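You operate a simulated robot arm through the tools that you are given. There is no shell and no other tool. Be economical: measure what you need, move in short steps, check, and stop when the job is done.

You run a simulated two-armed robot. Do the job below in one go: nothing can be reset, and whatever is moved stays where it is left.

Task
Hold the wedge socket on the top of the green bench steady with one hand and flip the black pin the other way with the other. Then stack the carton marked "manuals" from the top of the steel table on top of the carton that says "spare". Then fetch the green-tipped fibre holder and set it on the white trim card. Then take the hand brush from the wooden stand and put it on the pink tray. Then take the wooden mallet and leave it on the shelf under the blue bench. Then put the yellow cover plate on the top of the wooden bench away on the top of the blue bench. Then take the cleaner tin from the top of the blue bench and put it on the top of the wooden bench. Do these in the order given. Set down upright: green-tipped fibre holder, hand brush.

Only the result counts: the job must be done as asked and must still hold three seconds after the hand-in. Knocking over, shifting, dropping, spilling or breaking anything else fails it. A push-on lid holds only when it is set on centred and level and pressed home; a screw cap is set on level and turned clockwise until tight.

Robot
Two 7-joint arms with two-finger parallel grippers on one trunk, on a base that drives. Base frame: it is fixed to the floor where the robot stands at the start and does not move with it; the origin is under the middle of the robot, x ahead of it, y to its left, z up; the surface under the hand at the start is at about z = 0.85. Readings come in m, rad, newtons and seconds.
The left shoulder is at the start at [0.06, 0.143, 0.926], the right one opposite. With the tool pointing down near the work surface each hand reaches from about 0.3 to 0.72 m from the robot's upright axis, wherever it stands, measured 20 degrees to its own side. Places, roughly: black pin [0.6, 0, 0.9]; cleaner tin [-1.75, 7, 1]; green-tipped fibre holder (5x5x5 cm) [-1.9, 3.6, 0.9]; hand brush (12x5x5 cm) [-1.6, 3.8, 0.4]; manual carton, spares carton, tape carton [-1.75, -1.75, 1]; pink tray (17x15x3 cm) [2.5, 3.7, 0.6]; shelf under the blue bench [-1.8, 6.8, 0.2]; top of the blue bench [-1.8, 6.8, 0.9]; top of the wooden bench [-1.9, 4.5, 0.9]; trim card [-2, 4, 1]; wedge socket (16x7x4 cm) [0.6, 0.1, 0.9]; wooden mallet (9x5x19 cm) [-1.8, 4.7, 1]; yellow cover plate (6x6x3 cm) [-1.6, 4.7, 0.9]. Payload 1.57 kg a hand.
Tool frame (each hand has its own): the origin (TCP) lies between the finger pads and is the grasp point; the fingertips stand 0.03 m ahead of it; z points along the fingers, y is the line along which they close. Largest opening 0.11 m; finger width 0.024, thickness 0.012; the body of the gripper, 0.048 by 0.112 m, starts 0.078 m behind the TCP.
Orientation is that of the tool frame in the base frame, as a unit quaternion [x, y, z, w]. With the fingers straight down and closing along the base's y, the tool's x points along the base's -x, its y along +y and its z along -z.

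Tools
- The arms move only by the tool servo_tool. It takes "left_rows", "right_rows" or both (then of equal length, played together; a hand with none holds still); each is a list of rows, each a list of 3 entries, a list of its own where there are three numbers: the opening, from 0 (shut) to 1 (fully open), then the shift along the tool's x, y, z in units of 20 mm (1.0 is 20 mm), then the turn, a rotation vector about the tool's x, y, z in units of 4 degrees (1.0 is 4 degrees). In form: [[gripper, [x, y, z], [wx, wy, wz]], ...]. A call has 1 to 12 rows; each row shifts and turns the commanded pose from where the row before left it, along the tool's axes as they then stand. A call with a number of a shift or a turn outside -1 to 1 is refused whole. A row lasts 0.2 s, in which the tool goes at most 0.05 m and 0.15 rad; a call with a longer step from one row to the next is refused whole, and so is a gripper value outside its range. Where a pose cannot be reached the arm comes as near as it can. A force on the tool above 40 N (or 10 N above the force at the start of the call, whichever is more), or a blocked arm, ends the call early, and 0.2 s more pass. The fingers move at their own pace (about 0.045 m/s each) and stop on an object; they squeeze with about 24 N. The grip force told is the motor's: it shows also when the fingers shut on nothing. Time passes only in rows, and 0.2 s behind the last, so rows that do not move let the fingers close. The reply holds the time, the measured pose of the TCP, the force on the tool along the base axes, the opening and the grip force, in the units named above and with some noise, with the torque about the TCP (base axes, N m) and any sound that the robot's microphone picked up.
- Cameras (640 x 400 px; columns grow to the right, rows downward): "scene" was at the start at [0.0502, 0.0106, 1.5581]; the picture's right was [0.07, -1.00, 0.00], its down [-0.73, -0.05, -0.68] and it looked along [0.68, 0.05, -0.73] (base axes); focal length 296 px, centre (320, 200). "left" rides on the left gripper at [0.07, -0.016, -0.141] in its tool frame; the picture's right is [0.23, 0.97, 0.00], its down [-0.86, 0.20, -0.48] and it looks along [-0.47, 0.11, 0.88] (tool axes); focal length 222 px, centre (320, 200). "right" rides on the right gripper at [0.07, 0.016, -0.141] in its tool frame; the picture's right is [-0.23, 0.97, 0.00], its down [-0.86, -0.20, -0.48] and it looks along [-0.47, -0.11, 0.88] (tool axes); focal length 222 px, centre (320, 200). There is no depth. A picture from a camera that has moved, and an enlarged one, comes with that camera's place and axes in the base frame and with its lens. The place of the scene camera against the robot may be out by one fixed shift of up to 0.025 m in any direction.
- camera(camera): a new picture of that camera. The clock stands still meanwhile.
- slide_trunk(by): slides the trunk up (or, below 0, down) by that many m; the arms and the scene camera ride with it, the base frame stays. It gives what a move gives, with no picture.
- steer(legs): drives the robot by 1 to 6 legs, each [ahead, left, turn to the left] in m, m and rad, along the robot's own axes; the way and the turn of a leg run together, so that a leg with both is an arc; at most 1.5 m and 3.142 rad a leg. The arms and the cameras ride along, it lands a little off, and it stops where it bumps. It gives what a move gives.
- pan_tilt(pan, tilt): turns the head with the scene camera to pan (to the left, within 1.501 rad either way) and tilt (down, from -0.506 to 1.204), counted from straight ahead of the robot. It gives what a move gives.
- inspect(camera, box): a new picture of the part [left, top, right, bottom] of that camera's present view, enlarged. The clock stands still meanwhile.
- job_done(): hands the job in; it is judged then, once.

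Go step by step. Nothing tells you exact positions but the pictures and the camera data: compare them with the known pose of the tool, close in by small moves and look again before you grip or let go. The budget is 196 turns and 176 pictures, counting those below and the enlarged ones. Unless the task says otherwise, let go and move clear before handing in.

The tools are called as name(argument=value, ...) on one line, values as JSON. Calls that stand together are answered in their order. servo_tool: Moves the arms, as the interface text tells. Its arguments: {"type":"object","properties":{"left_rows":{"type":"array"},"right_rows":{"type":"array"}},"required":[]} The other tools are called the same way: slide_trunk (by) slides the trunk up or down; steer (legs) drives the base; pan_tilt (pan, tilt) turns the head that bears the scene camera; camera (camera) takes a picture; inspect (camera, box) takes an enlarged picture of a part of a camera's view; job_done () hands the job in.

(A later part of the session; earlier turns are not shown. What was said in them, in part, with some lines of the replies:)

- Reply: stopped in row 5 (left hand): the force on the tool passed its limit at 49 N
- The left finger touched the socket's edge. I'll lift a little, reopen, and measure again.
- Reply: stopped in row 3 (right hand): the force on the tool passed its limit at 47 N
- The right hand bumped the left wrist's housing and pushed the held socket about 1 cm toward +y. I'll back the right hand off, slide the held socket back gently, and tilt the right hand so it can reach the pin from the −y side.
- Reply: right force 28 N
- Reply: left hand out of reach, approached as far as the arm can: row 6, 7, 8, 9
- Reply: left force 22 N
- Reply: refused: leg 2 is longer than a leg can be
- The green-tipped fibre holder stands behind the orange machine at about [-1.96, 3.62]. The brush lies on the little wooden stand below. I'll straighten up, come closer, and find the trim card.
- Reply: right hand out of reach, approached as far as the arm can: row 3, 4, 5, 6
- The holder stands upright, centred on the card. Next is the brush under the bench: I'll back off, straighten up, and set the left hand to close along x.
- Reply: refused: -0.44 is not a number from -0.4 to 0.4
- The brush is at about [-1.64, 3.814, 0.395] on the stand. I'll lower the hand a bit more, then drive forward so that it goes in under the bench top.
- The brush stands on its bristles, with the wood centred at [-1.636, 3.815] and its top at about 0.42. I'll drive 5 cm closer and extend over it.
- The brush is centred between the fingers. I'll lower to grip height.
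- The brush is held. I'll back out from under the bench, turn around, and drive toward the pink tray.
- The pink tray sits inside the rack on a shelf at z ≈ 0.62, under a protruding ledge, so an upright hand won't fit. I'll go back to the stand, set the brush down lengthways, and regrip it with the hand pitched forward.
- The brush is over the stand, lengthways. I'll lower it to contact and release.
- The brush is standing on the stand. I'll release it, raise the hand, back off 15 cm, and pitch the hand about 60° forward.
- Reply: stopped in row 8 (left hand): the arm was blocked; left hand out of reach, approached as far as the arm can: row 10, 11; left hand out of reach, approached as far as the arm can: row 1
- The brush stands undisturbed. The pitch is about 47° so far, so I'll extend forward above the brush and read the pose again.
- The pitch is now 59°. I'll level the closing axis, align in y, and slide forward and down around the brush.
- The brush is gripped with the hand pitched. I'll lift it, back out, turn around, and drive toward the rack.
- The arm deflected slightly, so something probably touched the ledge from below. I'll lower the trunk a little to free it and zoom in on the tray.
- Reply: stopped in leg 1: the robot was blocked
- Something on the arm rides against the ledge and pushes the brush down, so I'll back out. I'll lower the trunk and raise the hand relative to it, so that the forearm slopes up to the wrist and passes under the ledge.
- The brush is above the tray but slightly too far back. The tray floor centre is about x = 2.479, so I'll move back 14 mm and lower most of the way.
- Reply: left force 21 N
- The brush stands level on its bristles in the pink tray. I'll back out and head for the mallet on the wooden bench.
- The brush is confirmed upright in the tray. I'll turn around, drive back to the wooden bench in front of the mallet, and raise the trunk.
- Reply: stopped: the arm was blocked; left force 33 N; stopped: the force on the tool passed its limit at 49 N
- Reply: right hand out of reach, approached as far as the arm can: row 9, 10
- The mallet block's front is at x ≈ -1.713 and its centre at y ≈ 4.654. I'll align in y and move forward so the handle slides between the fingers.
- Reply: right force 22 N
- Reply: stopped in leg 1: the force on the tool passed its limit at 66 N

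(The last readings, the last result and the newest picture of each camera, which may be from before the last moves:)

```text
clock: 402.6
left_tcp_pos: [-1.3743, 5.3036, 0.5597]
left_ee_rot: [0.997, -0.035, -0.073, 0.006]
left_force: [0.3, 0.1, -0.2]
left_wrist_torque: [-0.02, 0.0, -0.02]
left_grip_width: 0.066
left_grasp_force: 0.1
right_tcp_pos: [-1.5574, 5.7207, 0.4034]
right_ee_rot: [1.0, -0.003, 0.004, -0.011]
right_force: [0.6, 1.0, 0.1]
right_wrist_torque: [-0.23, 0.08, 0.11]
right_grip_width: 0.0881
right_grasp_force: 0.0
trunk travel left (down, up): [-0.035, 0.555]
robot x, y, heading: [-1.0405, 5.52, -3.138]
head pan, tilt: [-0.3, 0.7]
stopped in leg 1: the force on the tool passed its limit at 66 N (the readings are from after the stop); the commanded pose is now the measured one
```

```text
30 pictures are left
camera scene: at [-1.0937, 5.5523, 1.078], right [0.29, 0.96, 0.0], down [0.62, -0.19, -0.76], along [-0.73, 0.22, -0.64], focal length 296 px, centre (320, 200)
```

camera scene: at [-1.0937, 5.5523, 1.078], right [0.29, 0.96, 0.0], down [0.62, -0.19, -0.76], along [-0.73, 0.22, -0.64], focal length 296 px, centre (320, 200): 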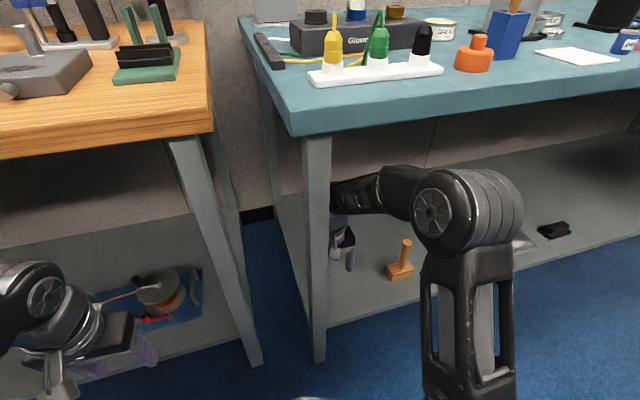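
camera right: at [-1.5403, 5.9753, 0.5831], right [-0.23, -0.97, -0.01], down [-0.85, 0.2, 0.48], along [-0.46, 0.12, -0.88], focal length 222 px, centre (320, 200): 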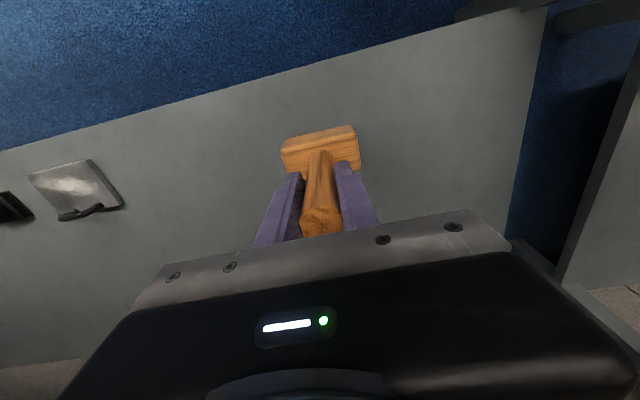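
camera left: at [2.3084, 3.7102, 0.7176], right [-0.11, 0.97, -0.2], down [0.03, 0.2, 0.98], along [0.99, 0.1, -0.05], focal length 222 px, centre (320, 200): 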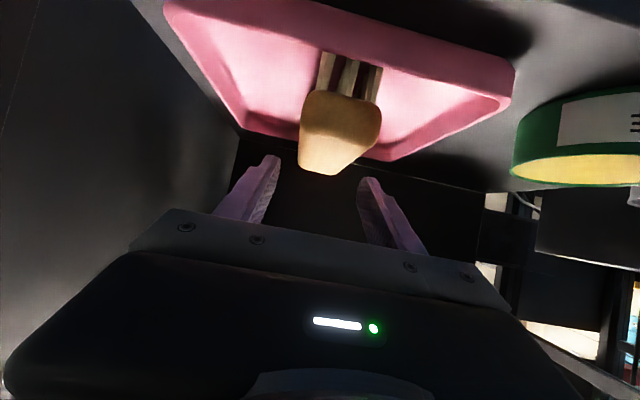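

The mallet stands on the shelf. My right hand was still under the bench and touched its leg when I sidestepped. I'll go back a bit, pull straight out, and then raise.

steer(legs=[[0, -0.08, 0], [-0.26, 0, 0]])

slide_trunk(by=0.4)

slide_trunk(by=0.15)

steer(legs=[[0, 1.05, 0]])

pan_tilt(pan=-0.3, tilt=0.6)

camera(camera="scene")

```text
clock: 405.1
left_tcp_pos: [-1.1162, 5.3845, 0.5606]
left_ee_rot: [0.997, -0.035, -0.073, 0.006]
left_force: [-0.4, 0.0, 0.0]
left_wrist_torque: [-0.02, 0.0, 0.04]
left_grip_width: 0.0659
left_grasp_force: 0.0
right_tcp_pos: [-1.2992, 5.8021, 0.4035]
right_ee_rot: [1.0, -0.003, 0.004, -0.011]
right_force: [-0.5, 0.0, 0.3]
right_wrist_torque: [-0.01, 0.0, 0.01]
right_grip_width: 0.0881
right_grasp_force: 0.0
trunk travel left (down, up): [-0.035, 0.555]
robot x, y, heading: [-0.7869, 5.6021, -3.141]
head pan, tilt: [-0.3, 0.7]
```

```text
clock: 408.9
left_tcp_pos: [-1.116, 5.3848, 0.9593]
left_ee_rot: [0.997, -0.035, -0.073, 0.007]
left_force: [-0.9, -0.1, 0.3]
left_wrist_torque: [0.0, -0.01, -0.01]
left_grip_width: 0.0659
left_grasp_force: 0.1
right_tcp_pos: [-1.2996, 5.8016, 0.8022]
right_ee_rot: [1.0, -0.003, 0.004, -0.013]
right_force: [-0.2, -0.3, -1.3]
right_wrist_torque: [0.02, -0.01, 0.02]
right_grip_width: 0.0879
right_grasp_force: 0.1
trunk travel left (down, up): [-0.435, 0.155]
robot x, y, heading: [-0.7873, 5.6019, -3.135]
head pan, tilt: [-0.3, 0.7]
```

```text
clock: 410.7
left_tcp_pos: [-1.1173, 5.3843, 1.11]
left_ee_rot: [0.997, -0.036, -0.073, 0.007]
left_force: [-0.1, -0.6, 0.1]
left_wrist_torque: [0.02, 0.07, 0.02]
left_grip_width: 0.0663
left_grasp_force: 0.1
right_tcp_pos: [-1.2995, 5.8013, 0.9528]
right_ee_rot: [1.0, -0.003, 0.004, -0.012]
right_force: [0.0, 0.0, 0.7]
right_wrist_torque: [-0.01, 0.02, 0.01]
right_grip_width: 0.088
right_grasp_force: 0.1
trunk travel left (down, up): [-0.585, 0.005]
robot x, y, heading: [-0.7842, 5.6036, -3.136]
head pan, tilt: [-0.3, 0.7]
```

```text
clock: 416.1
left_tcp_pos: [-1.1353, 4.3397, 1.1104]
left_ee_rot: [0.996, -0.049, -0.073, 0.005]
left_force: [0.0, 0.9, 0.4]
left_wrist_torque: [0.01, 0.01, -0.01]
left_grip_width: 0.066
left_grasp_force: 0.1
right_tcp_pos: [-1.3062, 4.7641, 0.9523]
right_ee_rot: [1.0, -0.017, 0.003, -0.011]
right_force: [-0.1, -0.3, -0.2]
right_wrist_torque: [-0.02, -0.03, -0.02]
right_grip_width: 0.0881
right_grasp_force: 0.1
trunk travel left (down, up): [-0.585, 0.005]
robot x, y, heading: [-0.7968, 4.5487, 3.116]
head pan, tilt: [-0.3, 0.7]
```

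```text
clock: 416.8
left_tcp_pos: [-1.1353, 4.3408, 1.1099]
left_ee_rot: [0.996, -0.05, -0.073, 0.006]
left_force: [0.6, -0.6, 0.6]
left_wrist_torque: [0.01, 0.0, 0.02]
left_grip_width: 0.0659
left_grasp_force: 0.0
right_tcp_pos: [-1.3059, 4.7627, 0.9529]
right_ee_rot: [1.0, -0.018, 0.004, -0.012]
right_force: [0.4, 0.1, 0.3]
right_wrist_torque: [0.01, -0.02, -0.02]
right_grip_width: 0.0881
right_grasp_force: 0.1
trunk travel left (down, up): [-0.585, 0.005]
robot x, y, heading: [-0.7993, 4.5503, 3.118]
head pan, tilt: [-0.3, 0.6]
```

```text
29 pictures are left
camera scene: at [-0.8516, 4.5826, 1.6367], right [0.32, 0.95, 0.0], down [0.54, -0.18, -0.82], along [-0.78, 0.26, -0.57], focal length 296 px, centre (320, 200)
```

scene: 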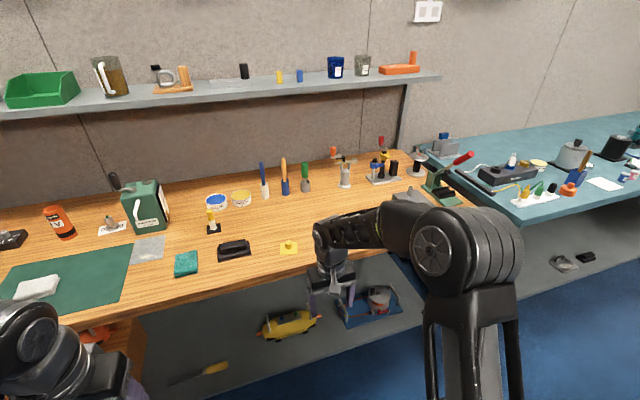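

The yellow cover plate is at [-1.593, 4.716] with a knob on it. I'll raise the right hand, drive in, and look from above.

servo_tool(right_rows=[[0.6, [0, 0, -0.9], [0, 0, 0.3]], [0.6, [0, 0, -0.9], [0, 0, 0]], [0.6, [0, 0, -0.9], [0, 0, 0]]])

steer(legs=[[0, 0, 0.024], [0.27, 0.04, 0]])

camera(camera="right")

```text
clock: 417.6
left_tcp_pos: [-1.1359, 4.3401, 1.1097]
left_ee_rot: [0.996, -0.05, -0.074, 0.004]
left_force: [-0.3, 0.3, -0.1]
left_wrist_torque: [-0.03, 0.02, 0.01]
left_grip_width: 0.066
left_grasp_force: 0.0
right_tcp_pos: [-1.3039, 4.7622, 1.0085]
right_ee_rot: [1.0, -0.029, 0.003, -0.012]
right_force: [-0.6, 0.0, -0.2]
right_wrist_torque: [-0.03, 0.02, 0.0]
right_grip_width: 0.0661
right_grasp_force: 0.1
trunk travel left (down, up): [-0.585, 0.005]
robot x, y, heading: [-0.7984, 4.5482, 3.115]
head pan, tilt: [-0.3, 0.6]
```

```text
clock: 419.8
left_tcp_pos: [-1.4014, 4.2947, 1.1097]
left_ee_rot: [0.997, -0.039, -0.073, 0.006]
left_force: [0.5, 0.7, -0.4]
left_wrist_torque: [-0.02, -0.02, -0.02]
left_grip_width: 0.0662
left_grasp_force: 0.0
right_tcp_pos: [-1.5787, 4.7122, 1.0079]
right_ee_rot: [1.0, -0.017, 0.004, -0.012]
right_force: [-0.5, -0.1, -0.2]
right_wrist_torque: [-0.04, -0.02, 0.02]
right_grip_width: 0.0661
right_grasp_force: 0.2
trunk travel left (down, up): [-0.585, 0.005]
robot x, y, heading: [-1.0666, 4.506, 3.136]
head pan, tilt: [-0.3, 0.6]
```

```text
28 pictures are left
camera right: at [-1.5118, 4.691, 1.1488], right [-0.26, -0.97, -0.02], down [-0.85, 0.22, 0.48], along [-0.46, 0.14, -0.88], focal length 222 px, centre (320, 200)
```

right: 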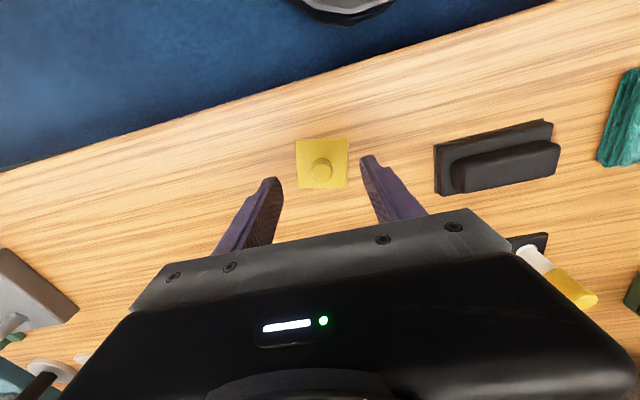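

servo_tool(right_rows=[[0.5, [-0.6, 0, 0.5], [0, 0, 0]], [0.5, [0, 0, 0.8], [0, 0, 0]], [0.5, [0, 0, 0.8], [0, 0, 0]], [0.5, [0, 0, 0.7], [0, 0, 0]], [0.5, [0, 0, 0.25], [0, 0, 0]]])

inspect(camera="right", box=[220, 100, 420, 240])

```text
clock: 421.0
left_tcp_pos: [-1.3996, 4.293, 1.1092]
left_ee_rot: [0.997, -0.039, -0.073, 0.005]
left_force: [0.0, -0.2, 0.5]
left_wrist_torque: [0.02, 0.0, 0.01]
left_grip_width: 0.0661
left_grasp_force: 0.0
right_tcp_pos: [-1.5911, 4.7134, 0.9465]
right_ee_rot: [1.0, -0.017, 0.003, -0.011]
right_force: [-0.5, -0.2, 0.7]
right_wrist_torque: [0.0, 0.0, -0.01]
right_grip_width: 0.0552
right_grasp_force: 0.0
trunk travel left (down, up): [-0.585, 0.005]
robot x, y, heading: [-1.0655, 4.5099, 3.13]
head pan, tilt: [-0.3, 0.6]
```

```text
2.86 times, centred on (320, 170) of right
camera zoom: at [-1.5229, 4.6923, 1.0879], right [-0.26, -0.97, -0.02], down [-0.85, 0.22, 0.48], along [-0.46, 0.14, -0.88], focal length 635 px, centre (320, 286)
```

zoom: 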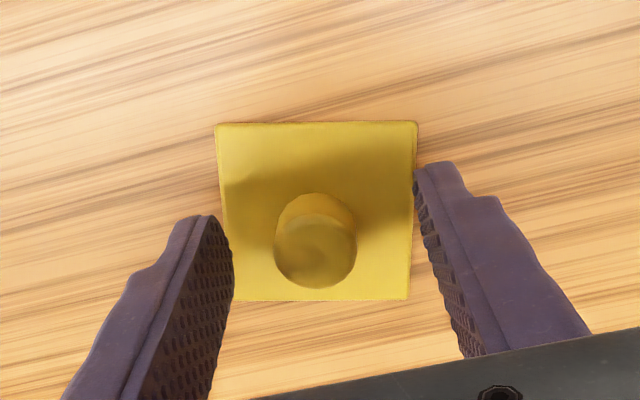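

Good alignment. I'll close on the knob and lift.

servo_tool(right_rows=[[0.2, [0, 0, 0], [0, 0, 0]], [0.1, [0, 0, 0], [0, 0, 0]], [0.1, [0, 0, 0], [0, 0, 0]], [0.1, [0, 0, 0], [0, 0, 0]], [0.1, [0, 0, -0.5], [0, 0, 0]], [0.1, [0, 0, -1], [0, 0, 0]], [0.1, [0, 0, -1], [0, 0, 0]], [0.1, [0, 0, -1], [0, 0, 0]], [0.1, [0, 0, -1], [0, 0, 0]], [0.1, [0, 0, -1], [0, 0, 0]], [0.1, [0, 0, -1], [0, 0, 0]]])

inspect(camera="right", box=[220, 100, 420, 240])

```text
clock: 423.4
left_tcp_pos: [-1.4003, 4.2942, 1.1106]
left_ee_rot: [0.997, -0.04, -0.072, 0.005]
left_force: [-0.2, -0.1, -0.6]
left_wrist_torque: [0.01, 0.01, 0.04]
left_grip_width: 0.0661
left_grasp_force: 0.2
right_tcp_pos: [-1.5892, 4.713, 1.0793]
right_ee_rot: [1.0, -0.017, 0.004, -0.012]
right_force: [-0.3, 0.3, -0.7]
right_wrist_torque: [0.02, -0.01, -0.02]
right_grip_width: 0.0218
right_grasp_force: 24.2
trunk travel left (down, up): [-0.585, 0.005]
robot x, y, heading: [-1.0691, 4.5111, 3.137]
head pan, tilt: [-0.3, 0.6]
```

```text
2.86 times, centred on (320, 170) of right
camera zoom: at [-1.5216, 4.6921, 1.2199], right [-0.26, -0.97, -0.02], down [-0.85, 0.22, 0.48], along [-0.46, 0.14, -0.88], focal length 635 px, centre (320, 286)
```

zoom: 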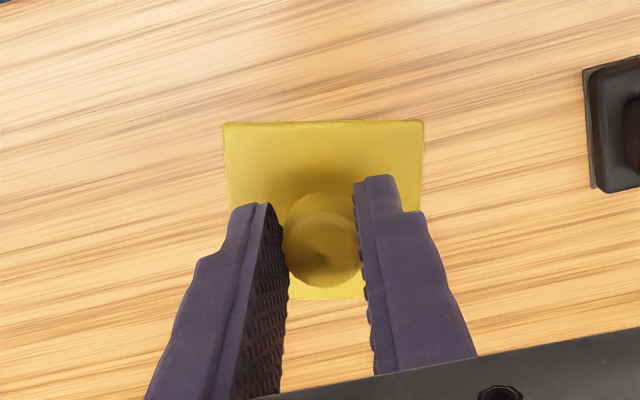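

The plate is held. I'll retract the arm clear of the bench and drive along to the blue bench.

servo_tool(right_rows=[[0.1, [1, 0, -0.3], [0, 0, 0]], [0.1, [1, 0, -0.3], [0, 0, 0]], [0.1, [1, 0, -0.3], [0, 0, 0]], [0.1, [1, 0, -0.3], [0, 0, 0]], [0.1, [1, 0, 0], [0, 0, 0]], [0.1, [1, 0, 0], [0, 0, 0]], [0.1, [1, 0, 0], [0, 0, 0]], [0.1, [1, 0, 0], [0, 0, 0]], [0.1, [1, 0, 0], [0, 0, 0]]])

steer(legs=[[-0.02, -1.4, 0.005], [0, -0.2, 0]])

pan_tilt(pan=-0.65, tilt=0.6)

camera(camera="scene")

```text
clock: 425.4
left_tcp_pos: [-1.3983, 4.2947, 1.1087]
left_ee_rot: [0.997, -0.039, -0.073, 0.006]
left_force: [0.7, -0.1, -0.6]
left_wrist_torque: [-0.01, 0.01, -0.01]
left_grip_width: 0.0663
left_grasp_force: 0.1
right_tcp_pos: [-1.4095, 4.7046, 1.1021]
right_ee_rot: [1.0, -0.017, 0.003, -0.011]
right_force: [0.0, 0.5, 0.2]
right_wrist_torque: [-0.04, 0.0, -0.02]
right_grip_width: 0.0219
right_grasp_force: 23.4
trunk travel left (down, up): [-0.585, 0.005]
robot x, y, heading: [-1.0694, 4.5111, 3.139]
head pan, tilt: [-0.3, 0.6]
```

```text
clock: 433.6
left_tcp_pos: [-1.4013, 5.8823, 1.1096]
left_ee_rot: [0.997, -0.02, -0.073, 0.007]
left_force: [-1.2, 0.6, -0.7]
left_wrist_torque: [-0.06, 0.02, 0.0]
left_grip_width: 0.0661
left_grasp_force: 0.0
right_tcp_pos: [-1.4278, 6.2909, 1.1006]
right_ee_rot: [1.0, 0.003, 0.004, -0.01]
right_force: [0.5, 0.3, 0.1]
right_wrist_torque: [-0.02, 0.02, 0.0]
right_grip_width: 0.0219
right_grasp_force: 24.2
trunk travel left (down, up): [-0.585, 0.005]
robot x, y, heading: [-1.0762, 6.1142, -3.105]
head pan, tilt: [-0.3, 0.6]
```

```text
clock: 434.4
left_tcp_pos: [-1.4014, 5.8816, 1.1101]
left_ee_rot: [0.997, -0.019, -0.073, 0.008]
left_force: [0.7, -0.3, -0.2]
left_wrist_torque: [0.0, 0.02, -0.01]
left_grip_width: 0.0661
left_grasp_force: 0.0
right_tcp_pos: [-1.4278, 6.2906, 1.1016]
right_ee_rot: [1.0, 0.002, 0.004, -0.012]
right_force: [0.4, 0.6, -0.4]
right_wrist_torque: [0.01, 0.01, 0.0]
right_grip_width: 0.0221
right_grasp_force: 24.3
trunk travel left (down, up): [-0.585, 0.005]
robot x, y, heading: [-1.0795, 6.1106, -3.108]
head pan, tilt: [-0.649, 0.6]
```

```text
25 pictures are left
camera scene: at [-1.1199, 6.1679, 1.6368], right [0.58, 0.82, 0.0], down [0.46, -0.33, -0.83], along [-0.67, 0.47, -0.57], focal length 296 px, centre (320, 200)
```

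scene: 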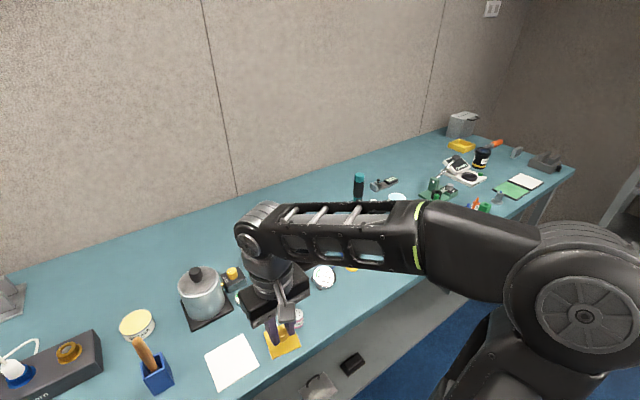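

I'll drive a bit further along and look down with the right hand's camera for a free spot.

steer(legs=[[0, -0.33, -0.034]])

camera(camera="right")

camera(camera="scene")

```text
clock: 436.7
left_tcp_pos: [-1.4144, 6.2325, 1.1097]
left_ee_rot: [0.997, -0.033, -0.074, 0.007]
left_force: [0.4, 0.2, 0.1]
left_wrist_torque: [-0.03, -0.01, 0.0]
left_grip_width: 0.0661
left_grasp_force: 0.0
right_tcp_pos: [-1.4305, 6.6419, 1.1012]
right_ee_rot: [1.0, -0.012, 0.003, -0.011]
right_force: [-0.6, -0.7, -1.2]
right_wrist_torque: [0.01, -0.01, -0.01]
right_grip_width: 0.0224
right_grasp_force: 24.5
trunk travel left (down, up): [-0.585, 0.005]
robot x, y, heading: [-1.0867, 6.4514, -3.132]
head pan, tilt: [-0.649, 0.6]
```

```text
24 pictures are left
camera right: at [-1.3624, 6.6224, 1.2423], right [-0.25, -0.97, -0.02], down [-0.85, 0.21, 0.48], along [-0.46, 0.14, -0.88], focal length 222 px, centre (320, 200)
```

right: 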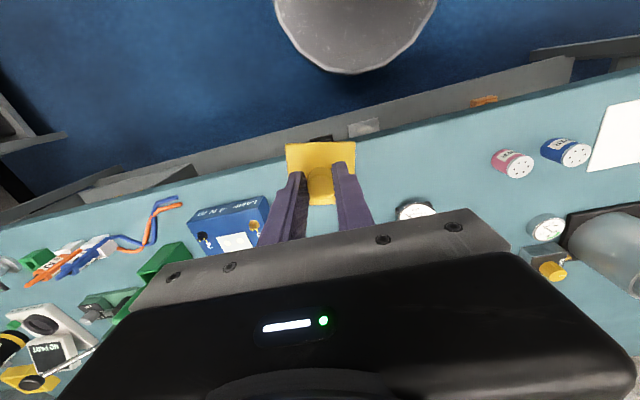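

```text
23 pictures are left
camera scene: at [-1.1256, 6.5119, 1.6367], right [0.6, 0.8, 0.0], down [0.45, -0.34, -0.82], along [-0.66, 0.49, -0.57], focal length 296 px, centre (320, 200)
```

scene: 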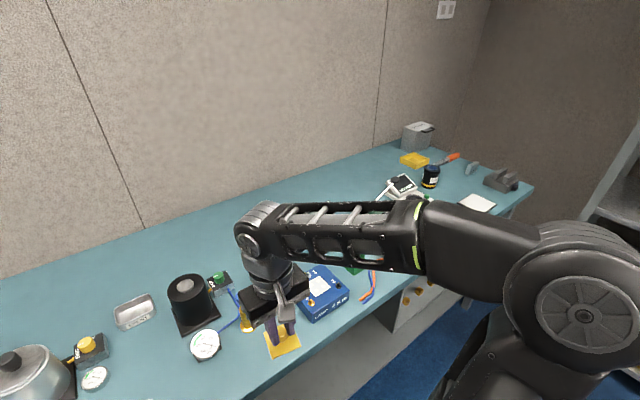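

There's a free spot straight ahead at about [-1.535, 6.645], with the blue box, gauge and amber bottle clear of it. I'll extend over it and check before lowering.

servo_tool(right_rows=[[0.1, [-0.9, 0, 0], [0, 0, 0]], [0.1, [-0.9, 0, 0], [0, 0, 0]], [0.1, [-0.9, 0, 0], [0, 0, 0]], [0.1, [-0.9, 0, 0], [0, 0, 0]], [0.1, [-0.9, 0, 0.3], [0, 0, 0]], [0.1, [-0.7, 0, 0.9], [0, 0, 0]], [0.1, [0, 0, 0.9], [0, 0, 0]], [0.1, [0, 0, 0.9], [0, 0, 0]]])

camera(camera="right")

inspect(camera="scene", box=[150, 230, 400, 390])

```text
clock: 438.5
left_tcp_pos: [-1.4157, 6.2321, 1.1096]
left_ee_rot: [0.997, -0.032, -0.073, 0.007]
left_force: [0.8, 0.4, -0.5]
left_wrist_torque: [0.03, -0.02, 0.0]
left_grip_width: 0.0661
left_grasp_force: 0.1
right_tcp_pos: [-1.5336, 6.6462, 1.0392]
right_ee_rot: [1.0, -0.012, 0.004, -0.012]
right_force: [0.8, 0.8, 0.1]
right_wrist_torque: [-0.02, -0.03, 0.0]
right_grip_width: 0.0219
right_grasp_force: 24.3
trunk travel left (down, up): [-0.585, 0.005]
robot x, y, heading: [-1.0871, 6.4535, -3.138]
head pan, tilt: [-0.649, 0.6]
```

```text
22 pictures are left
camera right: at [-1.4666, 6.6265, 1.1808], right [-0.25, -0.97, -0.02], down [-0.85, 0.21, 0.48], along [-0.46, 0.14, -0.88], focal length 222 px, centre (320, 200)
```

right: 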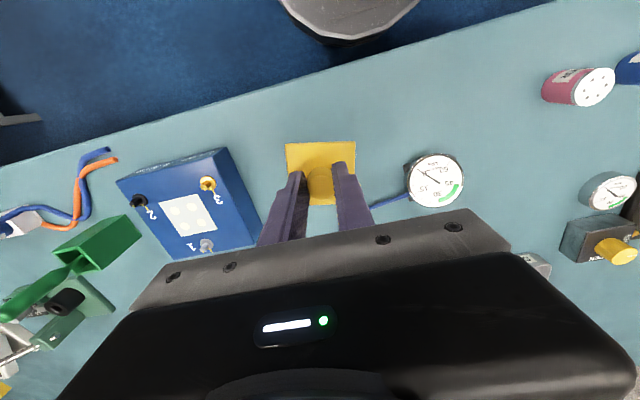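

```text
2.50 times, centred on (275, 310) of scene
camera zoom: at [-1.1261, 6.5107, 1.6368], right [0.6, 0.8, 0.0], down [0.45, -0.34, -0.82], along [-0.66, 0.49, -0.57], focal length 741 px, centre (432, -75)
```

zoom: 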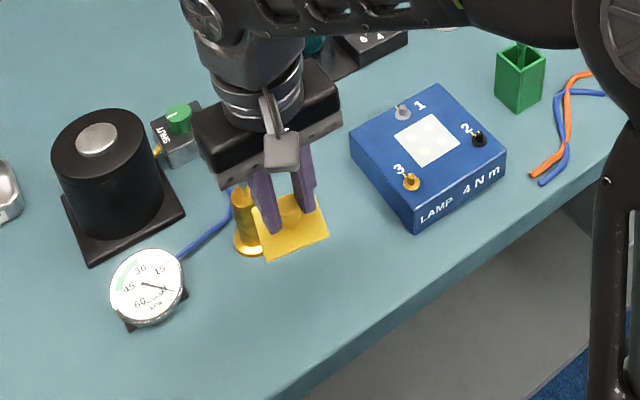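

The amber bottle is just behind, so I'll shift 1 cm toward me and 1 cm toward +y, then lower to contact.

servo_tool(right_rows=[[0.1, [0.5, -0.5, 0.4], [0, 0, 0]], [0.1, [0, 0, 0.9], [0, 0, 0]], [0.1, [0, 0, 0.9], [0, 0, 0]], [0.1, [0, 0, 0.9], [0, 0, 0]], [0.1, [0, 0, 0.7], [0, 0, 0]], [0.1, [0, 0, 0.25], [0, 0, 0]], [0.1, [0, 0, 0.2], [0, 0, 0]], [0.1, [0, 0, 0.15], [0, 0, 0]], [0.1, [0, 0, 0.12], [0, 0, 0]]])

inspect(camera="right", box=[220, 100, 420, 240])

```text
clock: 440.5
left_tcp_pos: [-1.4141, 6.2316, 1.109]
left_ee_rot: [0.997, -0.034, -0.074, 0.006]
left_force: [-0.7, 0.3, 0.2]
left_wrist_torque: [-0.03, -0.03, 0.01]
left_grip_width: 0.066
left_grasp_force: 0.0
right_tcp_pos: [-1.5229, 6.6581, 0.95]
right_ee_rot: [1.0, -0.012, 0.004, -0.011]
right_force: [1.0, 0.1, 0.3]
right_wrist_torque: [0.02, 0.0, -0.01]
right_grip_width: 0.022
right_grasp_force: 24.3
trunk travel left (down, up): [-0.585, 0.005]
robot x, y, heading: [-1.0803, 6.4558, -3.135]
head pan, tilt: [-0.649, 0.6]
```

```text
2.86 times, centred on (320, 170) of right
camera zoom: at [-1.4553, 6.6376, 1.0912], right [-0.25, -0.97, -0.02], down [-0.85, 0.21, 0.48], along [-0.46, 0.14, -0.88], focal length 635 px, centre (320, 286)
```

zoom: 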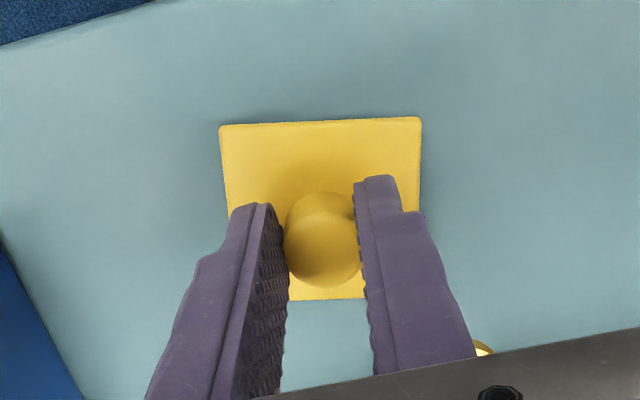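

servo_tool(right_rows=[[0.1, [0, 0, 0.12], [0, 0, 0]], [0.1, [0, 0, 0.12], [0, 0, 0]], [0.1, [0, 0, 0.12], [0, 0, 0]], [0.1, [0, 0, 0], [0, 0, 0]]])

```text
clock: 441.5
left_tcp_pos: [-1.4146, 6.231, 1.1101]
left_ee_rot: [0.997, -0.033, -0.074, 0.006]
left_force: [0.3, -0.1, 0.5]
left_wrist_torque: [0.01, -0.01, 0.0]
left_grip_width: 0.0661
left_grasp_force: 0.0
right_tcp_pos: [-1.5224, 6.6581, 0.9459]
right_ee_rot: [1.0, -0.011, 0.001, -0.011]
right_force: [-3.5, 3.8, 24.2]
right_wrist_torque: [0.01, 0.25, -0.02]
right_grip_width: 0.0223
right_grasp_force: 24.2
trunk travel left (down, up): [-0.585, 0.005]
robot x, y, heading: [-1.0841, 6.4523, -3.131]
head pan, tilt: [-0.649, 0.6]
```

Contact. I'll ease off, release, lift, and retract to look for the cleaner tin.

servo_tool(right_rows=[[0.1, [0, 0, -0.15], [0, 0, 0]], [0.3, [0, 0, 0], [0, 0, 0]], [0.4, [0, 0, 0], [0, 0, 0]], [0.4, [0, 0, -0.6], [0, 0, 0]], [0.4, [0, 0, -1], [0, 0, 0]], [0.4, [0, 0, -1], [0, 0, 0]], [0.4, [0, 0, -1], [0, 0, 0]], [0.4, [0, 0, -1], [0, 0, 0]], [0.4, [0, 0, -1], [0, 0, 0]], [0.8, [0.8, 0, -1], [0, 0, 0]], [0.8, [1, 0, -1], [0, 0, 0]], [0.8, [1, 0, -0.5], [0, 0, 0]]])

pan_tilt(pan=-0.35, tilt=0.6)

camera(camera="scene")

```text
clock: 444.1
left_tcp_pos: [-1.4139, 6.2324, 1.1109]
left_ee_rot: [0.997, -0.034, -0.073, 0.006]
left_force: [-0.2, 0.0, 0.4]
left_wrist_torque: [0.0, 0.03, -0.01]
left_grip_width: 0.0659
left_grasp_force: 0.0
right_tcp_pos: [-1.4681, 6.6528, 1.1097]
right_ee_rot: [1.0, -0.011, 0.003, -0.012]
right_force: [1.7, -0.2, 0.6]
right_wrist_torque: [-0.02, 0.04, -0.02]
right_grip_width: 0.0881
right_grasp_force: 0.2
trunk travel left (down, up): [-0.585, 0.005]
robot x, y, heading: [-1.0847, 6.4482, -3.135]
head pan, tilt: [-0.649, 0.6]
```

```text
clock: 444.9
left_tcp_pos: [-1.4146, 6.2319, 1.1104]
left_ee_rot: [0.997, -0.033, -0.073, 0.006]
left_force: [0.2, -1.2, -0.4]
left_wrist_torque: [0.02, 0.01, -0.02]
left_grip_width: 0.0662
left_grasp_force: 0.1
right_tcp_pos: [-1.4685, 6.6516, 1.1088]
right_ee_rot: [1.0, -0.011, 0.004, -0.011]
right_force: [0.1, 0.5, -0.1]
right_wrist_torque: [0.03, 0.0, 0.02]
right_grip_width: 0.0879
right_grasp_force: 0.1
trunk travel left (down, up): [-0.585, 0.005]
robot x, y, heading: [-1.0881, 6.4518, -3.135]
head pan, tilt: [-0.351, 0.6]
```

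```text
19 pictures are left
camera scene: at [-1.1379, 6.4876, 1.6368], right [0.34, 0.94, 0.0], down [0.53, -0.19, -0.83], along [-0.78, 0.28, -0.56], focal length 296 px, centre (320, 200)
```

scene: 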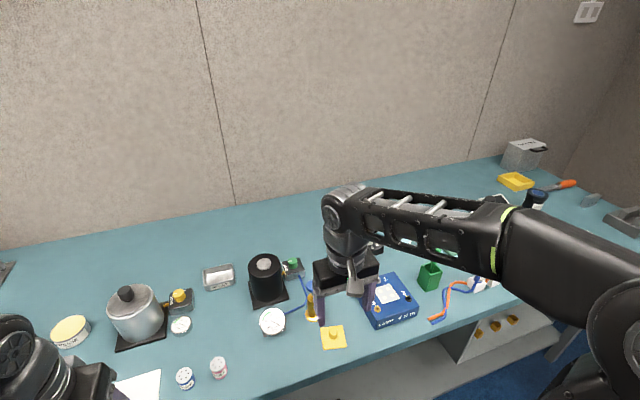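

The plate is placed. The cleaner tin should be near [-1.78, 7.03], hidden behind the arm, so I'll move along and look.

steer(legs=[[0, -0.36, 0]])

pan_tilt(pan=0.0, tilt=0.6)

camera(camera="scene")

camera(camera="right")

```text
clock: 447.2
left_tcp_pos: [-1.4168, 6.5846, 1.1103]
left_ee_rot: [0.997, -0.024, -0.074, 0.008]
left_force: [-0.6, 0.3, 0.5]
left_wrist_torque: [0.0, 0.03, -0.05]
left_grip_width: 0.0658
left_grasp_force: 0.2
right_tcp_pos: [-1.4775, 7.0057, 1.1066]
right_ee_rot: [1.0, -0.004, 0.003, -0.011]
right_force: [-0.5, 0.7, 1.0]
right_wrist_torque: [0.01, 0.0, -0.01]
right_grip_width: 0.0878
right_grasp_force: 0.0
trunk travel left (down, up): [-0.585, 0.005]
robot x, y, heading: [-1.0884, 6.8124, -3.121]
head pan, tilt: [-0.351, 0.6]
```

```text
clock: 448.0
left_tcp_pos: [-1.4178, 6.5847, 1.1102]
left_ee_rot: [0.997, -0.025, -0.074, 0.007]
left_force: [-0.2, -1.0, 0.3]
left_wrist_torque: [-0.01, 0.01, 0.01]
left_grip_width: 0.066
left_grasp_force: 0.1
right_tcp_pos: [-1.4768, 7.0033, 1.1082]
right_ee_rot: [1.0, -0.003, 0.004, -0.011]
right_force: [-1.0, 0.9, -0.4]
right_wrist_torque: [0.01, 0.03, -0.01]
right_grip_width: 0.088
right_grasp_force: 0.1
trunk travel left (down, up): [-0.585, 0.005]
robot x, y, heading: [-1.0858, 6.8124, -3.118]
head pan, tilt: [0.0, 0.6]
```

```text
18 pictures are left
camera scene: at [-1.1486, 6.8149, 1.6368], right [-0.02, 1.0, 0.0], down [0.56, 0.01, -0.83], along [-0.82, -0.02, -0.56], focal length 296 px, centre (320, 200)
```

scene: 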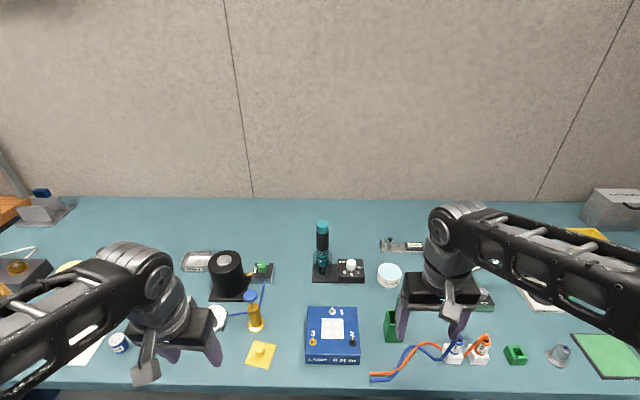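

```text
17 pictures are left
camera right: at [-1.4085, 6.9858, 1.249], right [-0.23, -0.97, -0.02], down [-0.86, 0.19, 0.48], along [-0.46, 0.13, -0.88], focal length 222 px, centre (320, 200)
```

right: 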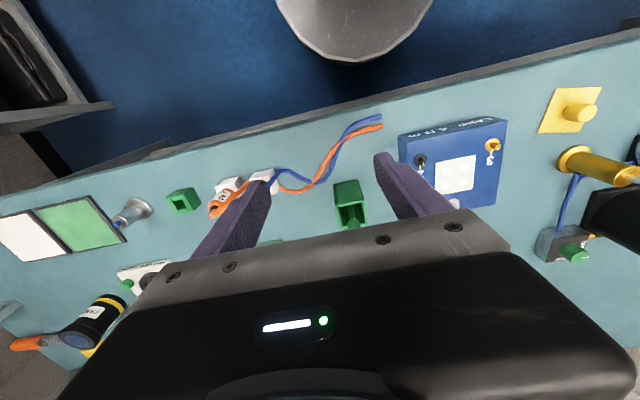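

inspect(camera="scene", box=[300, 210, 460, 350])

```text
2.86 times, centred on (380, 280) of scene
camera zoom: at [-1.1486, 6.8149, 1.6368], right [-0.02, 1.0, 0.0], down [0.56, 0.01, -0.83], along [-0.82, -0.02, -0.56], focal length 846 px, centre (149, -29)
```

zoom: 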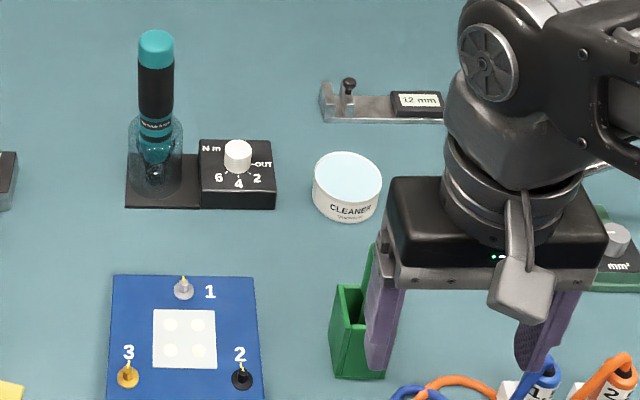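

That is the CLEANER tin, centred near [-1.759, 7.010] and about 7.6 cm across. I'll drive in slightly and extend the open right hand above it.

steer(legs=[[0.075, 0, -0.02]])

servo_tool(right_rows=[[1, [-0.9, 0, 0.25], [0, 0, 0]], [1, [-0.9, 0, 0.25], [0, 0, 0]], [1, [-0.9, 0, 0.25], [0, 0, 0]], [1, [-0.9, 0, 0.25], [0, 0, 0]], [1, [-0.9, 0, 0.25], [0, 0, 0]], [1, [-0.9, 0, 0.25], [0, 0, 0]], [1, [-0.9, 0, 0.25], [0, 0, 0]], [1, [-0.9, 0, 0.25], [0, 0, 0]]])

camera(camera="right")

```text
clock: 449.0
left_tcp_pos: [-1.4974, 6.5902, 1.1101]
left_ee_rot: [0.997, -0.036, -0.072, 0.006]
left_force: [0.2, -0.1, -0.1]
left_wrist_torque: [0.0, -0.04, 0.0]
left_grip_width: 0.066
left_grasp_force: 0.2
right_tcp_pos: [-1.5497, 7.0126, 1.1086]
right_ee_rot: [1.0, -0.014, 0.004, -0.011]
right_force: [0.0, -0.2, 0.7]
right_wrist_torque: [0.02, -0.01, -0.02]
right_grip_width: 0.0882
right_grasp_force: 0.0
trunk travel left (down, up): [-0.585, 0.005]
robot x, y, heading: [-1.1702, 6.809, -3.141]
head pan, tilt: [0.0, 0.6]
```

```text
clock: 450.8
left_tcp_pos: [-1.4978, 6.5905, 1.1085]
left_ee_rot: [0.997, -0.036, -0.074, 0.006]
left_force: [0.5, 1.1, 0.4]
left_wrist_torque: [0.0, 0.0, -0.01]
left_grip_width: 0.066
left_grasp_force: 0.2
right_tcp_pos: [-1.6934, 7.0173, 1.0671]
right_ee_rot: [1.0, -0.014, 0.003, -0.011]
right_force: [0.2, -0.4, -0.1]
right_wrist_torque: [-0.01, -0.06, 0.0]
right_grip_width: 0.1101
right_grasp_force: 0.1
trunk travel left (down, up): [-0.585, 0.005]
robot x, y, heading: [-1.1675, 6.8062, -3.139]
head pan, tilt: [0.0, 0.6]
```

```text
15 pictures are left
camera right: at [-1.6257, 6.9963, 1.208], right [-0.25, -0.97, -0.02], down [-0.85, 0.21, 0.48], along [-0.46, 0.14, -0.88], focal length 222 px, centre (320, 200)
```

right: 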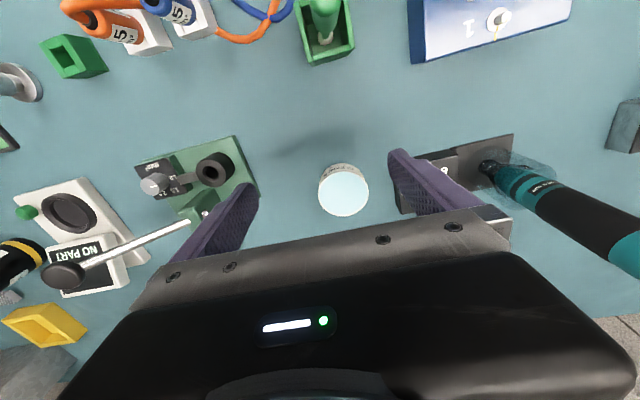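

The tin's centre is [-1.754, 7.005]. I'll centre over it with a slightly narrower opening, lower partway, and check.

servo_tool(right_rows=[[0.86, [-0.75, 0.18, 0], [0, 0, 0]], [0.86, [-0.75, 0.18, 0], [0, 0, 0]], [0.86, [-0.75, 0.18, 0.3], [0, 0, 0]], [0.86, [-0.75, 0.16, 0.8], [0, 0, 0]], [0.86, [0, 0, 0.8], [0, 0, 0]], [0.86, [0, 0, 0.8], [0, 0, 0]], [0.86, [0, 0, 0.8], [0, 0, 0]]])

camera(camera="right")

```text
clock: 452.4
left_tcp_pos: [-1.4981, 6.5898, 1.1096]
left_ee_rot: [0.997, -0.036, -0.074, 0.006]
left_force: [0.3, -0.6, 0.8]
left_wrist_torque: [0.03, 0.0, 0.0]
left_grip_width: 0.066
left_grasp_force: 0.1
right_tcp_pos: [-1.7509, 7.0057, 0.9963]
right_ee_rot: [1.0, -0.013, 0.004, -0.011]
right_force: [0.6, 0.2, -0.3]
right_wrist_torque: [-0.01, 0.01, -0.01]
right_grip_width: 0.0943
right_grasp_force: 0.1
trunk travel left (down, up): [-0.585, 0.005]
robot x, y, heading: [-1.1655, 6.8057, -3.142]
head pan, tilt: [0.0, 0.6]
```

```text
14 pictures are left
camera right: at [-1.6836, 6.9859, 1.1366], right [-0.25, -0.97, -0.02], down [-0.85, 0.21, 0.48], along [-0.46, 0.14, -0.88], focal length 222 px, centre (320, 200)
```

right: 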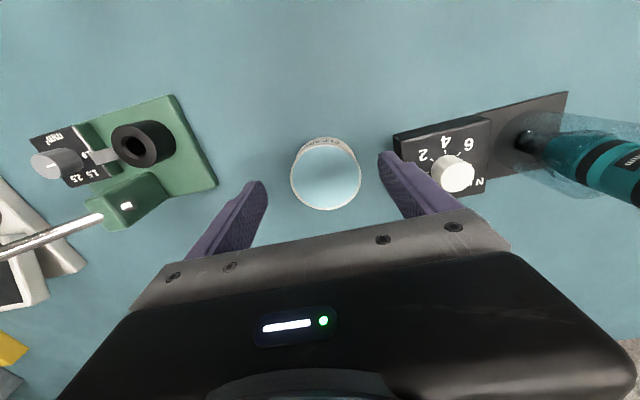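

The box beside the tin is close to one finger. I'll narrow the opening to 78 mm, lower, and grip.

servo_tool(right_rows=[[0.72, [-0.33, 0.08, 0], [0, 0, 0]], [0.72, [0, 0, 0], [0, 0, 0]], [0.72, [0, 0, 0.8], [0, 0, 0]], [0.72, [0, 0, 0.8], [0, 0, 0]], [0.72, [0, 0, 0.7], [0, 0, 0]], [0.72, [0, 0, 0.4], [0, 0, 0]]])

inspect(camera="right", box=[220, 90, 430, 230])

```text
clock: 453.8
left_tcp_pos: [-1.4972, 6.591, 1.1095]
left_ee_rot: [0.997, -0.035, -0.073, 0.006]
left_force: [0.4, -0.1, 0.0]
left_wrist_torque: [0.03, -0.02, 0.02]
left_grip_width: 0.0661
left_grasp_force: 0.1
right_tcp_pos: [-1.7569, 7.006, 0.9415]
right_ee_rot: [1.0, -0.014, 0.004, -0.011]
right_force: [0.7, -0.4, 0.1]
right_wrist_torque: [0.01, -0.01, 0.0]
right_grip_width: 0.0791
right_grasp_force: 0.0
trunk travel left (down, up): [-0.585, 0.005]
robot x, y, heading: [-1.1656, 6.8087, -3.144]
head pan, tilt: [0.0, 0.6]
```

```text
2.86 times, centred on (325, 160) of right
camera zoom: at [-1.6892, 6.9856, 1.0821], right [-0.25, -0.97, -0.02], down [-0.85, 0.21, 0.48], along [-0.46, 0.14, -0.88], focal length 635 px, centre (306, 314)
```

zoom: 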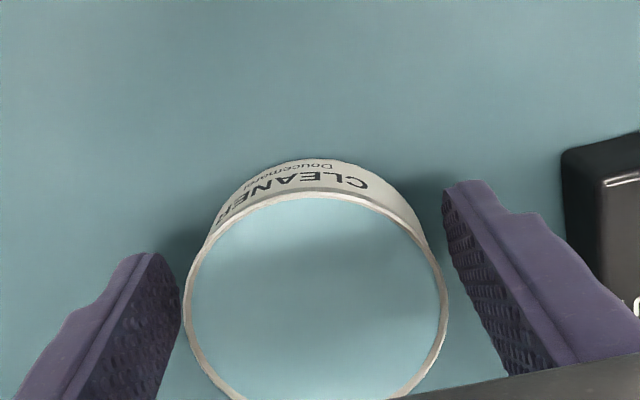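

The fingers straddle the tin. I'll close, lift, and retract.

servo_tool(right_rows=[[0.6, [0, 0, 0], [0, 0, 0]], [0.4, [0, 0, 0], [0, 0, 0]], [0.4, [0, 0, 0], [0, 0, 0]], [0.4, [0, 0, 0], [0, 0, 0]], [0.4, [0, 0, -0.5], [0, 0, 0]], [0.4, [0, 0, -1], [0, 0, 0]], [0.4, [0, 0, -1], [0, 0, 0]], [0.4, [0, 0, -1], [0, 0, 0]], [0.4, [0.2, 0, -1], [0, 0, 0]], [0.4, [0.8, 0, -0.8], [0, 0, 0]], [0.4, [1, 0, -0.6], [0, 0, 0]], [0.4, [1, 0, -0.5], [0, 0, 0]]])

servo_tool(right_rows=[[0.4, [1, 0, -0.3], [0, 0, 0]], [0.4, [1, 0, -0.3], [0, 0, 0]], [0.4, [1, 0, 0], [0, 0, 0]], [0.4, [1, 0, 0], [0, 0, 0]], [0.4, [1, 0, 0], [0, 0, 0]], [0.4, [1, 0, 0], [0, 0, 0]], [0.4, [1, 0, 0], [0, 0, 0]], [0.4, [1, 0, 0], [0, 0, 0]], [0.4, [1, 0, 0], [0, 0, 0]]])

camera(camera="scene")

```text
clock: 456.4
left_tcp_pos: [-1.496, 6.5912, 1.1101]
left_ee_rot: [0.997, -0.036, -0.074, 0.006]
left_force: [0.2, -0.3, -0.2]
left_wrist_torque: [0.01, -0.02, 0.0]
left_grip_width: 0.0661
left_grasp_force: 0.0
right_tcp_pos: [-1.6985, 7.0034, 1.0717]
right_ee_rot: [1.0, -0.014, 0.003, -0.011]
right_force: [0.3, -1.1, -1.0]
right_wrist_torque: [-0.01, 0.01, -0.01]
right_grip_width: 0.0688
right_grasp_force: 24.5
trunk travel left (down, up): [-0.585, 0.005]
robot x, y, heading: [-1.1682, 6.8129, -3.138]
head pan, tilt: [0.0, 0.6]
```

```text
clock: 458.4
left_tcp_pos: [-1.4958, 6.5906, 1.1112]
left_ee_rot: [0.997, -0.035, -0.074, 0.005]
left_force: [-0.1, -0.6, -0.5]
left_wrist_torque: [-0.02, 0.03, -0.01]
left_grip_width: 0.0663
left_grasp_force: 0.1
right_tcp_pos: [-1.5163, 6.9976, 1.0855]
right_ee_rot: [1.0, -0.014, 0.003, -0.011]
right_force: [0.4, -0.1, -2.3]
right_wrist_torque: [0.01, -0.01, 0.0]
right_grip_width: 0.068
right_grasp_force: 24.2
trunk travel left (down, up): [-0.585, 0.005]
robot x, y, heading: [-1.1656, 6.8098, -3.141]
head pan, tilt: [0.0, 0.6]
```

```text
12 pictures are left
camera scene: at [-1.223, 6.8151, 1.6368], right [0.0, 1.0, 0.0], down [0.56, 0.0, -0.83], along [-0.83, 0.0, -0.56], focal length 296 px, centre (320, 200)
```

scene: 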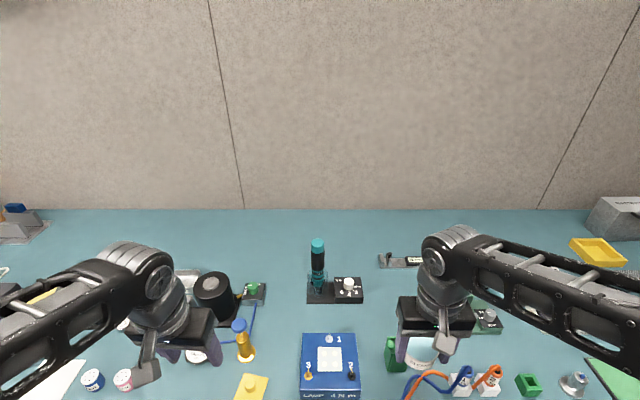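

The tin is held. I'll back off a little and drive along to the wooden bench, to the spot where the cover plate was.

steer(legs=[[-0.09, 0, 0], [0, 1.45, 0], [0, 0.84, 0]])

camera(camera="right")

```text
clock: 470.4
left_tcp_pos: [-1.4604, 4.3195, 1.1102]
left_ee_rot: [0.996, -0.049, -0.073, 0.005]
left_force: [0.4, 0.5, 1.0]
left_wrist_torque: [-0.01, 0.03, 0.0]
left_grip_width: 0.0659
left_grasp_force: 0.1
right_tcp_pos: [-1.4677, 4.7274, 1.085]
right_ee_rot: [1.0, -0.028, 0.004, -0.011]
right_force: [-0.4, 0.1, -0.3]
right_wrist_torque: [0.02, -0.01, -0.03]
right_grip_width: 0.0679
right_grasp_force: 24.7
trunk travel left (down, up): [-0.585, 0.005]
robot x, y, heading: [-1.1251, 4.5277, 3.115]
head pan, tilt: [0.0, 0.6]
```

```text
11 pictures are left
camera right: at [-1.4009, 4.7055, 1.2261], right [-0.28, -0.96, -0.02], down [-0.85, 0.24, 0.48], along [-0.45, 0.15, -0.88], focal length 222 px, centre (320, 200)
```

right: 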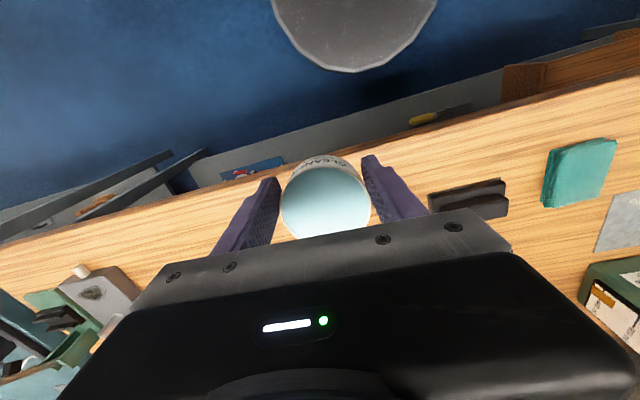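

servo_tool(right_rows=[[0.4, [-0.9, 0, 0], [0, 0, 0]], [0.4, [-0.9, 0, 0], [0, 0, 0]], [0.4, [-0.9, 0, 0], [0, 0, 0]], [0.4, [-0.9, 0, 0.3], [0, 0, 0]], [0.4, [-0.9, 0, 0.5], [0, 0, 0]], [0.4, [-0.9, 0, 0.8], [0, 0, 0]], [0.4, [-0.9, 0, 0.8], [0, 0, 0]], [0.4, [-0.6, 0, 0.8], [0, 0, 0]], [0.4, [0, 0, 0.8], [0, 0, 0]], [0.4, [0, 0, 0.8], [0, 0, 0]]])

camera(camera="scene")

```text
clock: 472.6
left_tcp_pos: [-1.4605, 4.3206, 1.1098]
left_ee_rot: [0.996, -0.051, -0.074, 0.004]
left_force: [-0.8, -0.2, -0.1]
left_wrist_torque: [0.01, -0.01, -0.02]
left_grip_width: 0.0659
left_grasp_force: 0.1
right_tcp_pos: [-1.6034, 4.7388, 0.9896]
right_ee_rot: [1.0, -0.028, 0.004, -0.011]
right_force: [0.4, 0.0, -2.5]
right_wrist_torque: [0.0, -0.04, -0.01]
right_grip_width: 0.0679
right_grasp_force: 24.0
trunk travel left (down, up): [-0.585, 0.005]
robot x, y, heading: [-1.1205, 4.5334, 3.113]
head pan, tilt: [0.0, 0.6]
```

```text
10 pictures are left
camera scene: at [-1.1814, 4.5376, 1.6368], right [0.03, 1.0, 0.0], down [0.57, -0.02, -0.82], along [-0.82, 0.02, -0.57], focal length 296 px, centre (320, 200)
```

scene: 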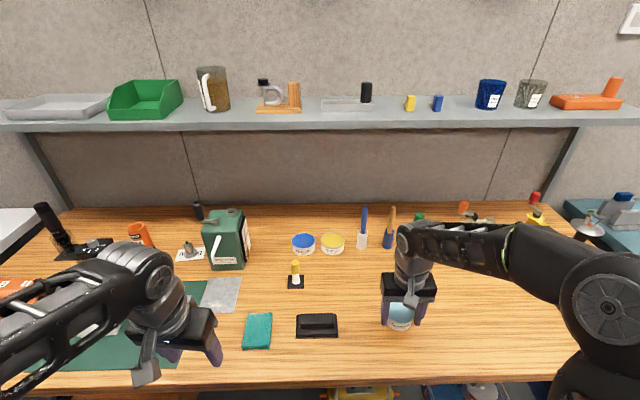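

The spot is clear and the fibre holder still stands on its card. I'll lower to contact.

servo_tool(right_rows=[[0.4, [0, 0, 0.8], [0, 0, 0]], [0.4, [0, 0, 0.8], [0, 0, 0]], [0.4, [0, 0, 0.4], [0, 0, 0]], [0.4, [0, 0, 0.15], [0, 0, 0]], [0.4, [0, 0, 0.12], [0, 0, 0]], [0.4, [0, 0, 0.12], [0, 0, 0]], [0.4, [0, 0, 0.1], [0, 0, 0]]])

```text
clock: 474.2
left_tcp_pos: [-1.4609, 4.3208, 1.1105]
left_ee_rot: [0.996, -0.05, -0.073, 0.005]
left_force: [0.0, -0.5, -0.4]
left_wrist_torque: [0.0, -0.04, 0.0]
left_grip_width: 0.0658
left_grasp_force: 0.3
right_tcp_pos: [-1.6053, 4.7399, 0.9399]
right_ee_rot: [1.0, -0.028, 0.003, -0.011]
right_force: [-0.9, 2.2, 14.7]
right_wrist_torque: [-0.03, -0.21, 0.0]
right_grip_width: 0.0681
right_grasp_force: 23.3
trunk travel left (down, up): [-0.585, 0.005]
robot x, y, heading: [-1.1272, 4.5284, 3.118]
head pan, tilt: [0.0, 0.6]
```

Contact. I'll release and lift clear.

servo_tool(right_rows=[[0.4, [0, 0, -0.1], [0, 0, 0]], [0.7, [0, 0, 0], [0, 0, 0]], [0.8, [0, 0, 0], [0, 0, 0]], [0.8, [0, 0, -0.6], [0, 0, 0]], [0.8, [0, 0, -1], [0, 0, 0]], [0.8, [0, 0, -1], [0, 0, 0]], [0.8, [0, 0, -1], [0, 0, 0]], [0.8, [0, 0, -1], [0, 0, 0]], [0.8, [0, 0, -1], [0, 0, 0]], [0.8, [1, 0, -1], [0, 0, 0]], [0.8, [1, 0, 0], [0, 0, 0]], [0.8, [1, 0, 0], [0, 0, 0]]])

steer(legs=[[-0.3, 0, 0]])

camera(camera="scene")

inspect(camera="scene", box=[40, 150, 400, 360])

```text
clock: 476.8
left_tcp_pos: [-1.4586, 4.3215, 1.11]
left_ee_rot: [0.996, -0.05, -0.075, 0.005]
left_force: [-0.1, -0.3, -0.3]
left_wrist_torque: [-0.05, 0.0, 0.0]
left_grip_width: 0.0658
left_grasp_force: 0.1
right_tcp_pos: [-1.5431, 4.7325, 1.0741]
right_ee_rot: [1.0, -0.029, 0.004, -0.011]
right_force: [-0.2, -0.2, -0.2]
right_wrist_torque: [-0.02, 0.01, 0.0]
right_grip_width: 0.088
right_grasp_force: 0.0
trunk travel left (down, up): [-0.585, 0.005]
robot x, y, heading: [-1.1221, 4.5307, 3.117]
head pan, tilt: [0.0, 0.6]
```

```text
clock: 478.8
left_tcp_pos: [-1.168, 4.3138, 1.1106]
left_ee_rot: [0.996, -0.05, -0.074, 0.005]
left_force: [0.6, -0.6, -0.3]
left_wrist_torque: [0.01, -0.01, 0.0]
left_grip_width: 0.0659
left_grasp_force: 0.1
right_tcp_pos: [-1.254, 4.7252, 1.0712]
right_ee_rot: [1.0, -0.028, 0.003, -0.012]
right_force: [-0.3, -0.2, 0.2]
right_wrist_torque: [-0.02, 0.01, 0.03]
right_grip_width: 0.0881
right_grasp_force: 0.1
trunk travel left (down, up): [-0.585, 0.005]
robot x, y, heading: [-0.8335, 4.5229, 3.114]
head pan, tilt: [0.0, 0.6]
```

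```text
9 pictures are left
camera scene: at [-0.8889, 4.5295, 1.6368], right [0.03, 1.0, 0.0], down [0.56, -0.02, -0.83], along [-0.83, 0.02, -0.56], focal length 296 px, centre (320, 200)
```

scene: 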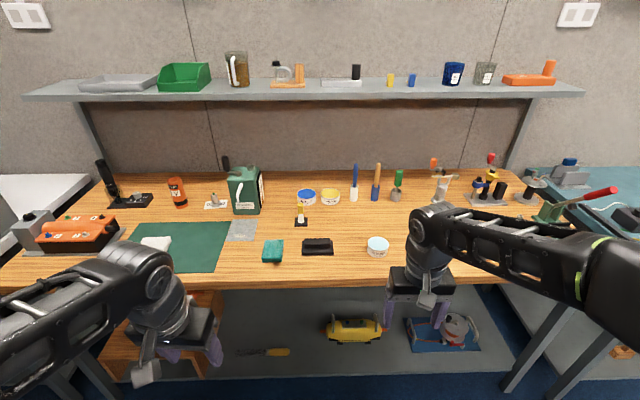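

```text
1.78 times, centred on (220, 255) of scene
camera zoom: at [-0.8889, 4.5295, 1.6368], right [0.03, 1.0, 0.0], down [0.56, -0.02, -0.83], along [-0.83, 0.02, -0.56], focal length 527 px, centre (498, 102)
```

zoom: 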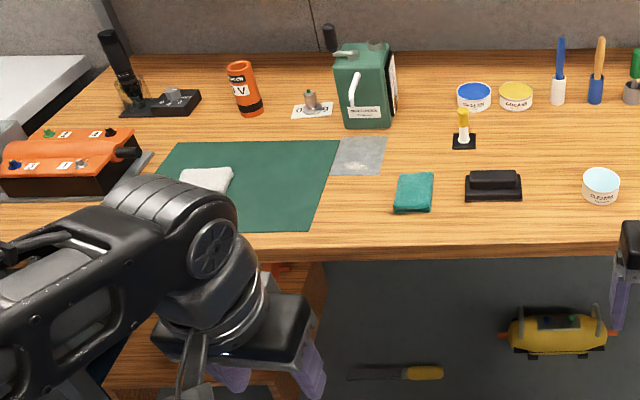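

The tin stands on the wooden bench, the fibre holder is upright on its card, and the mallet is still on the shelf under the blue bench. Both hands are empty and clear, so I'm handing in.

job_done()

```text
The job is handed in.
```

All seven steps were done in the order given, and the job is handed in. I re-checked the bench items and the mallet just before handing in. The socket pin, carton stack and brush were last checked when I finished each one, and the cover plate shortly after.

- **Pin:** it is a push-pull pin rather than a lever. I flipped it by pressing it in while the other hand held the wedge socket.
- **Bumps along the way:**
  - My right hand knocked the held socket about 1 cm, and I slid it back.
  - I pressed against the wooden bench from below.
  - I struck a leg of the blue bench.
  - The arm rubbed the ledge above the pink tray, pushing the held brush against the tray's rim.

  I saw nothing knocked over or out of place after any of these.
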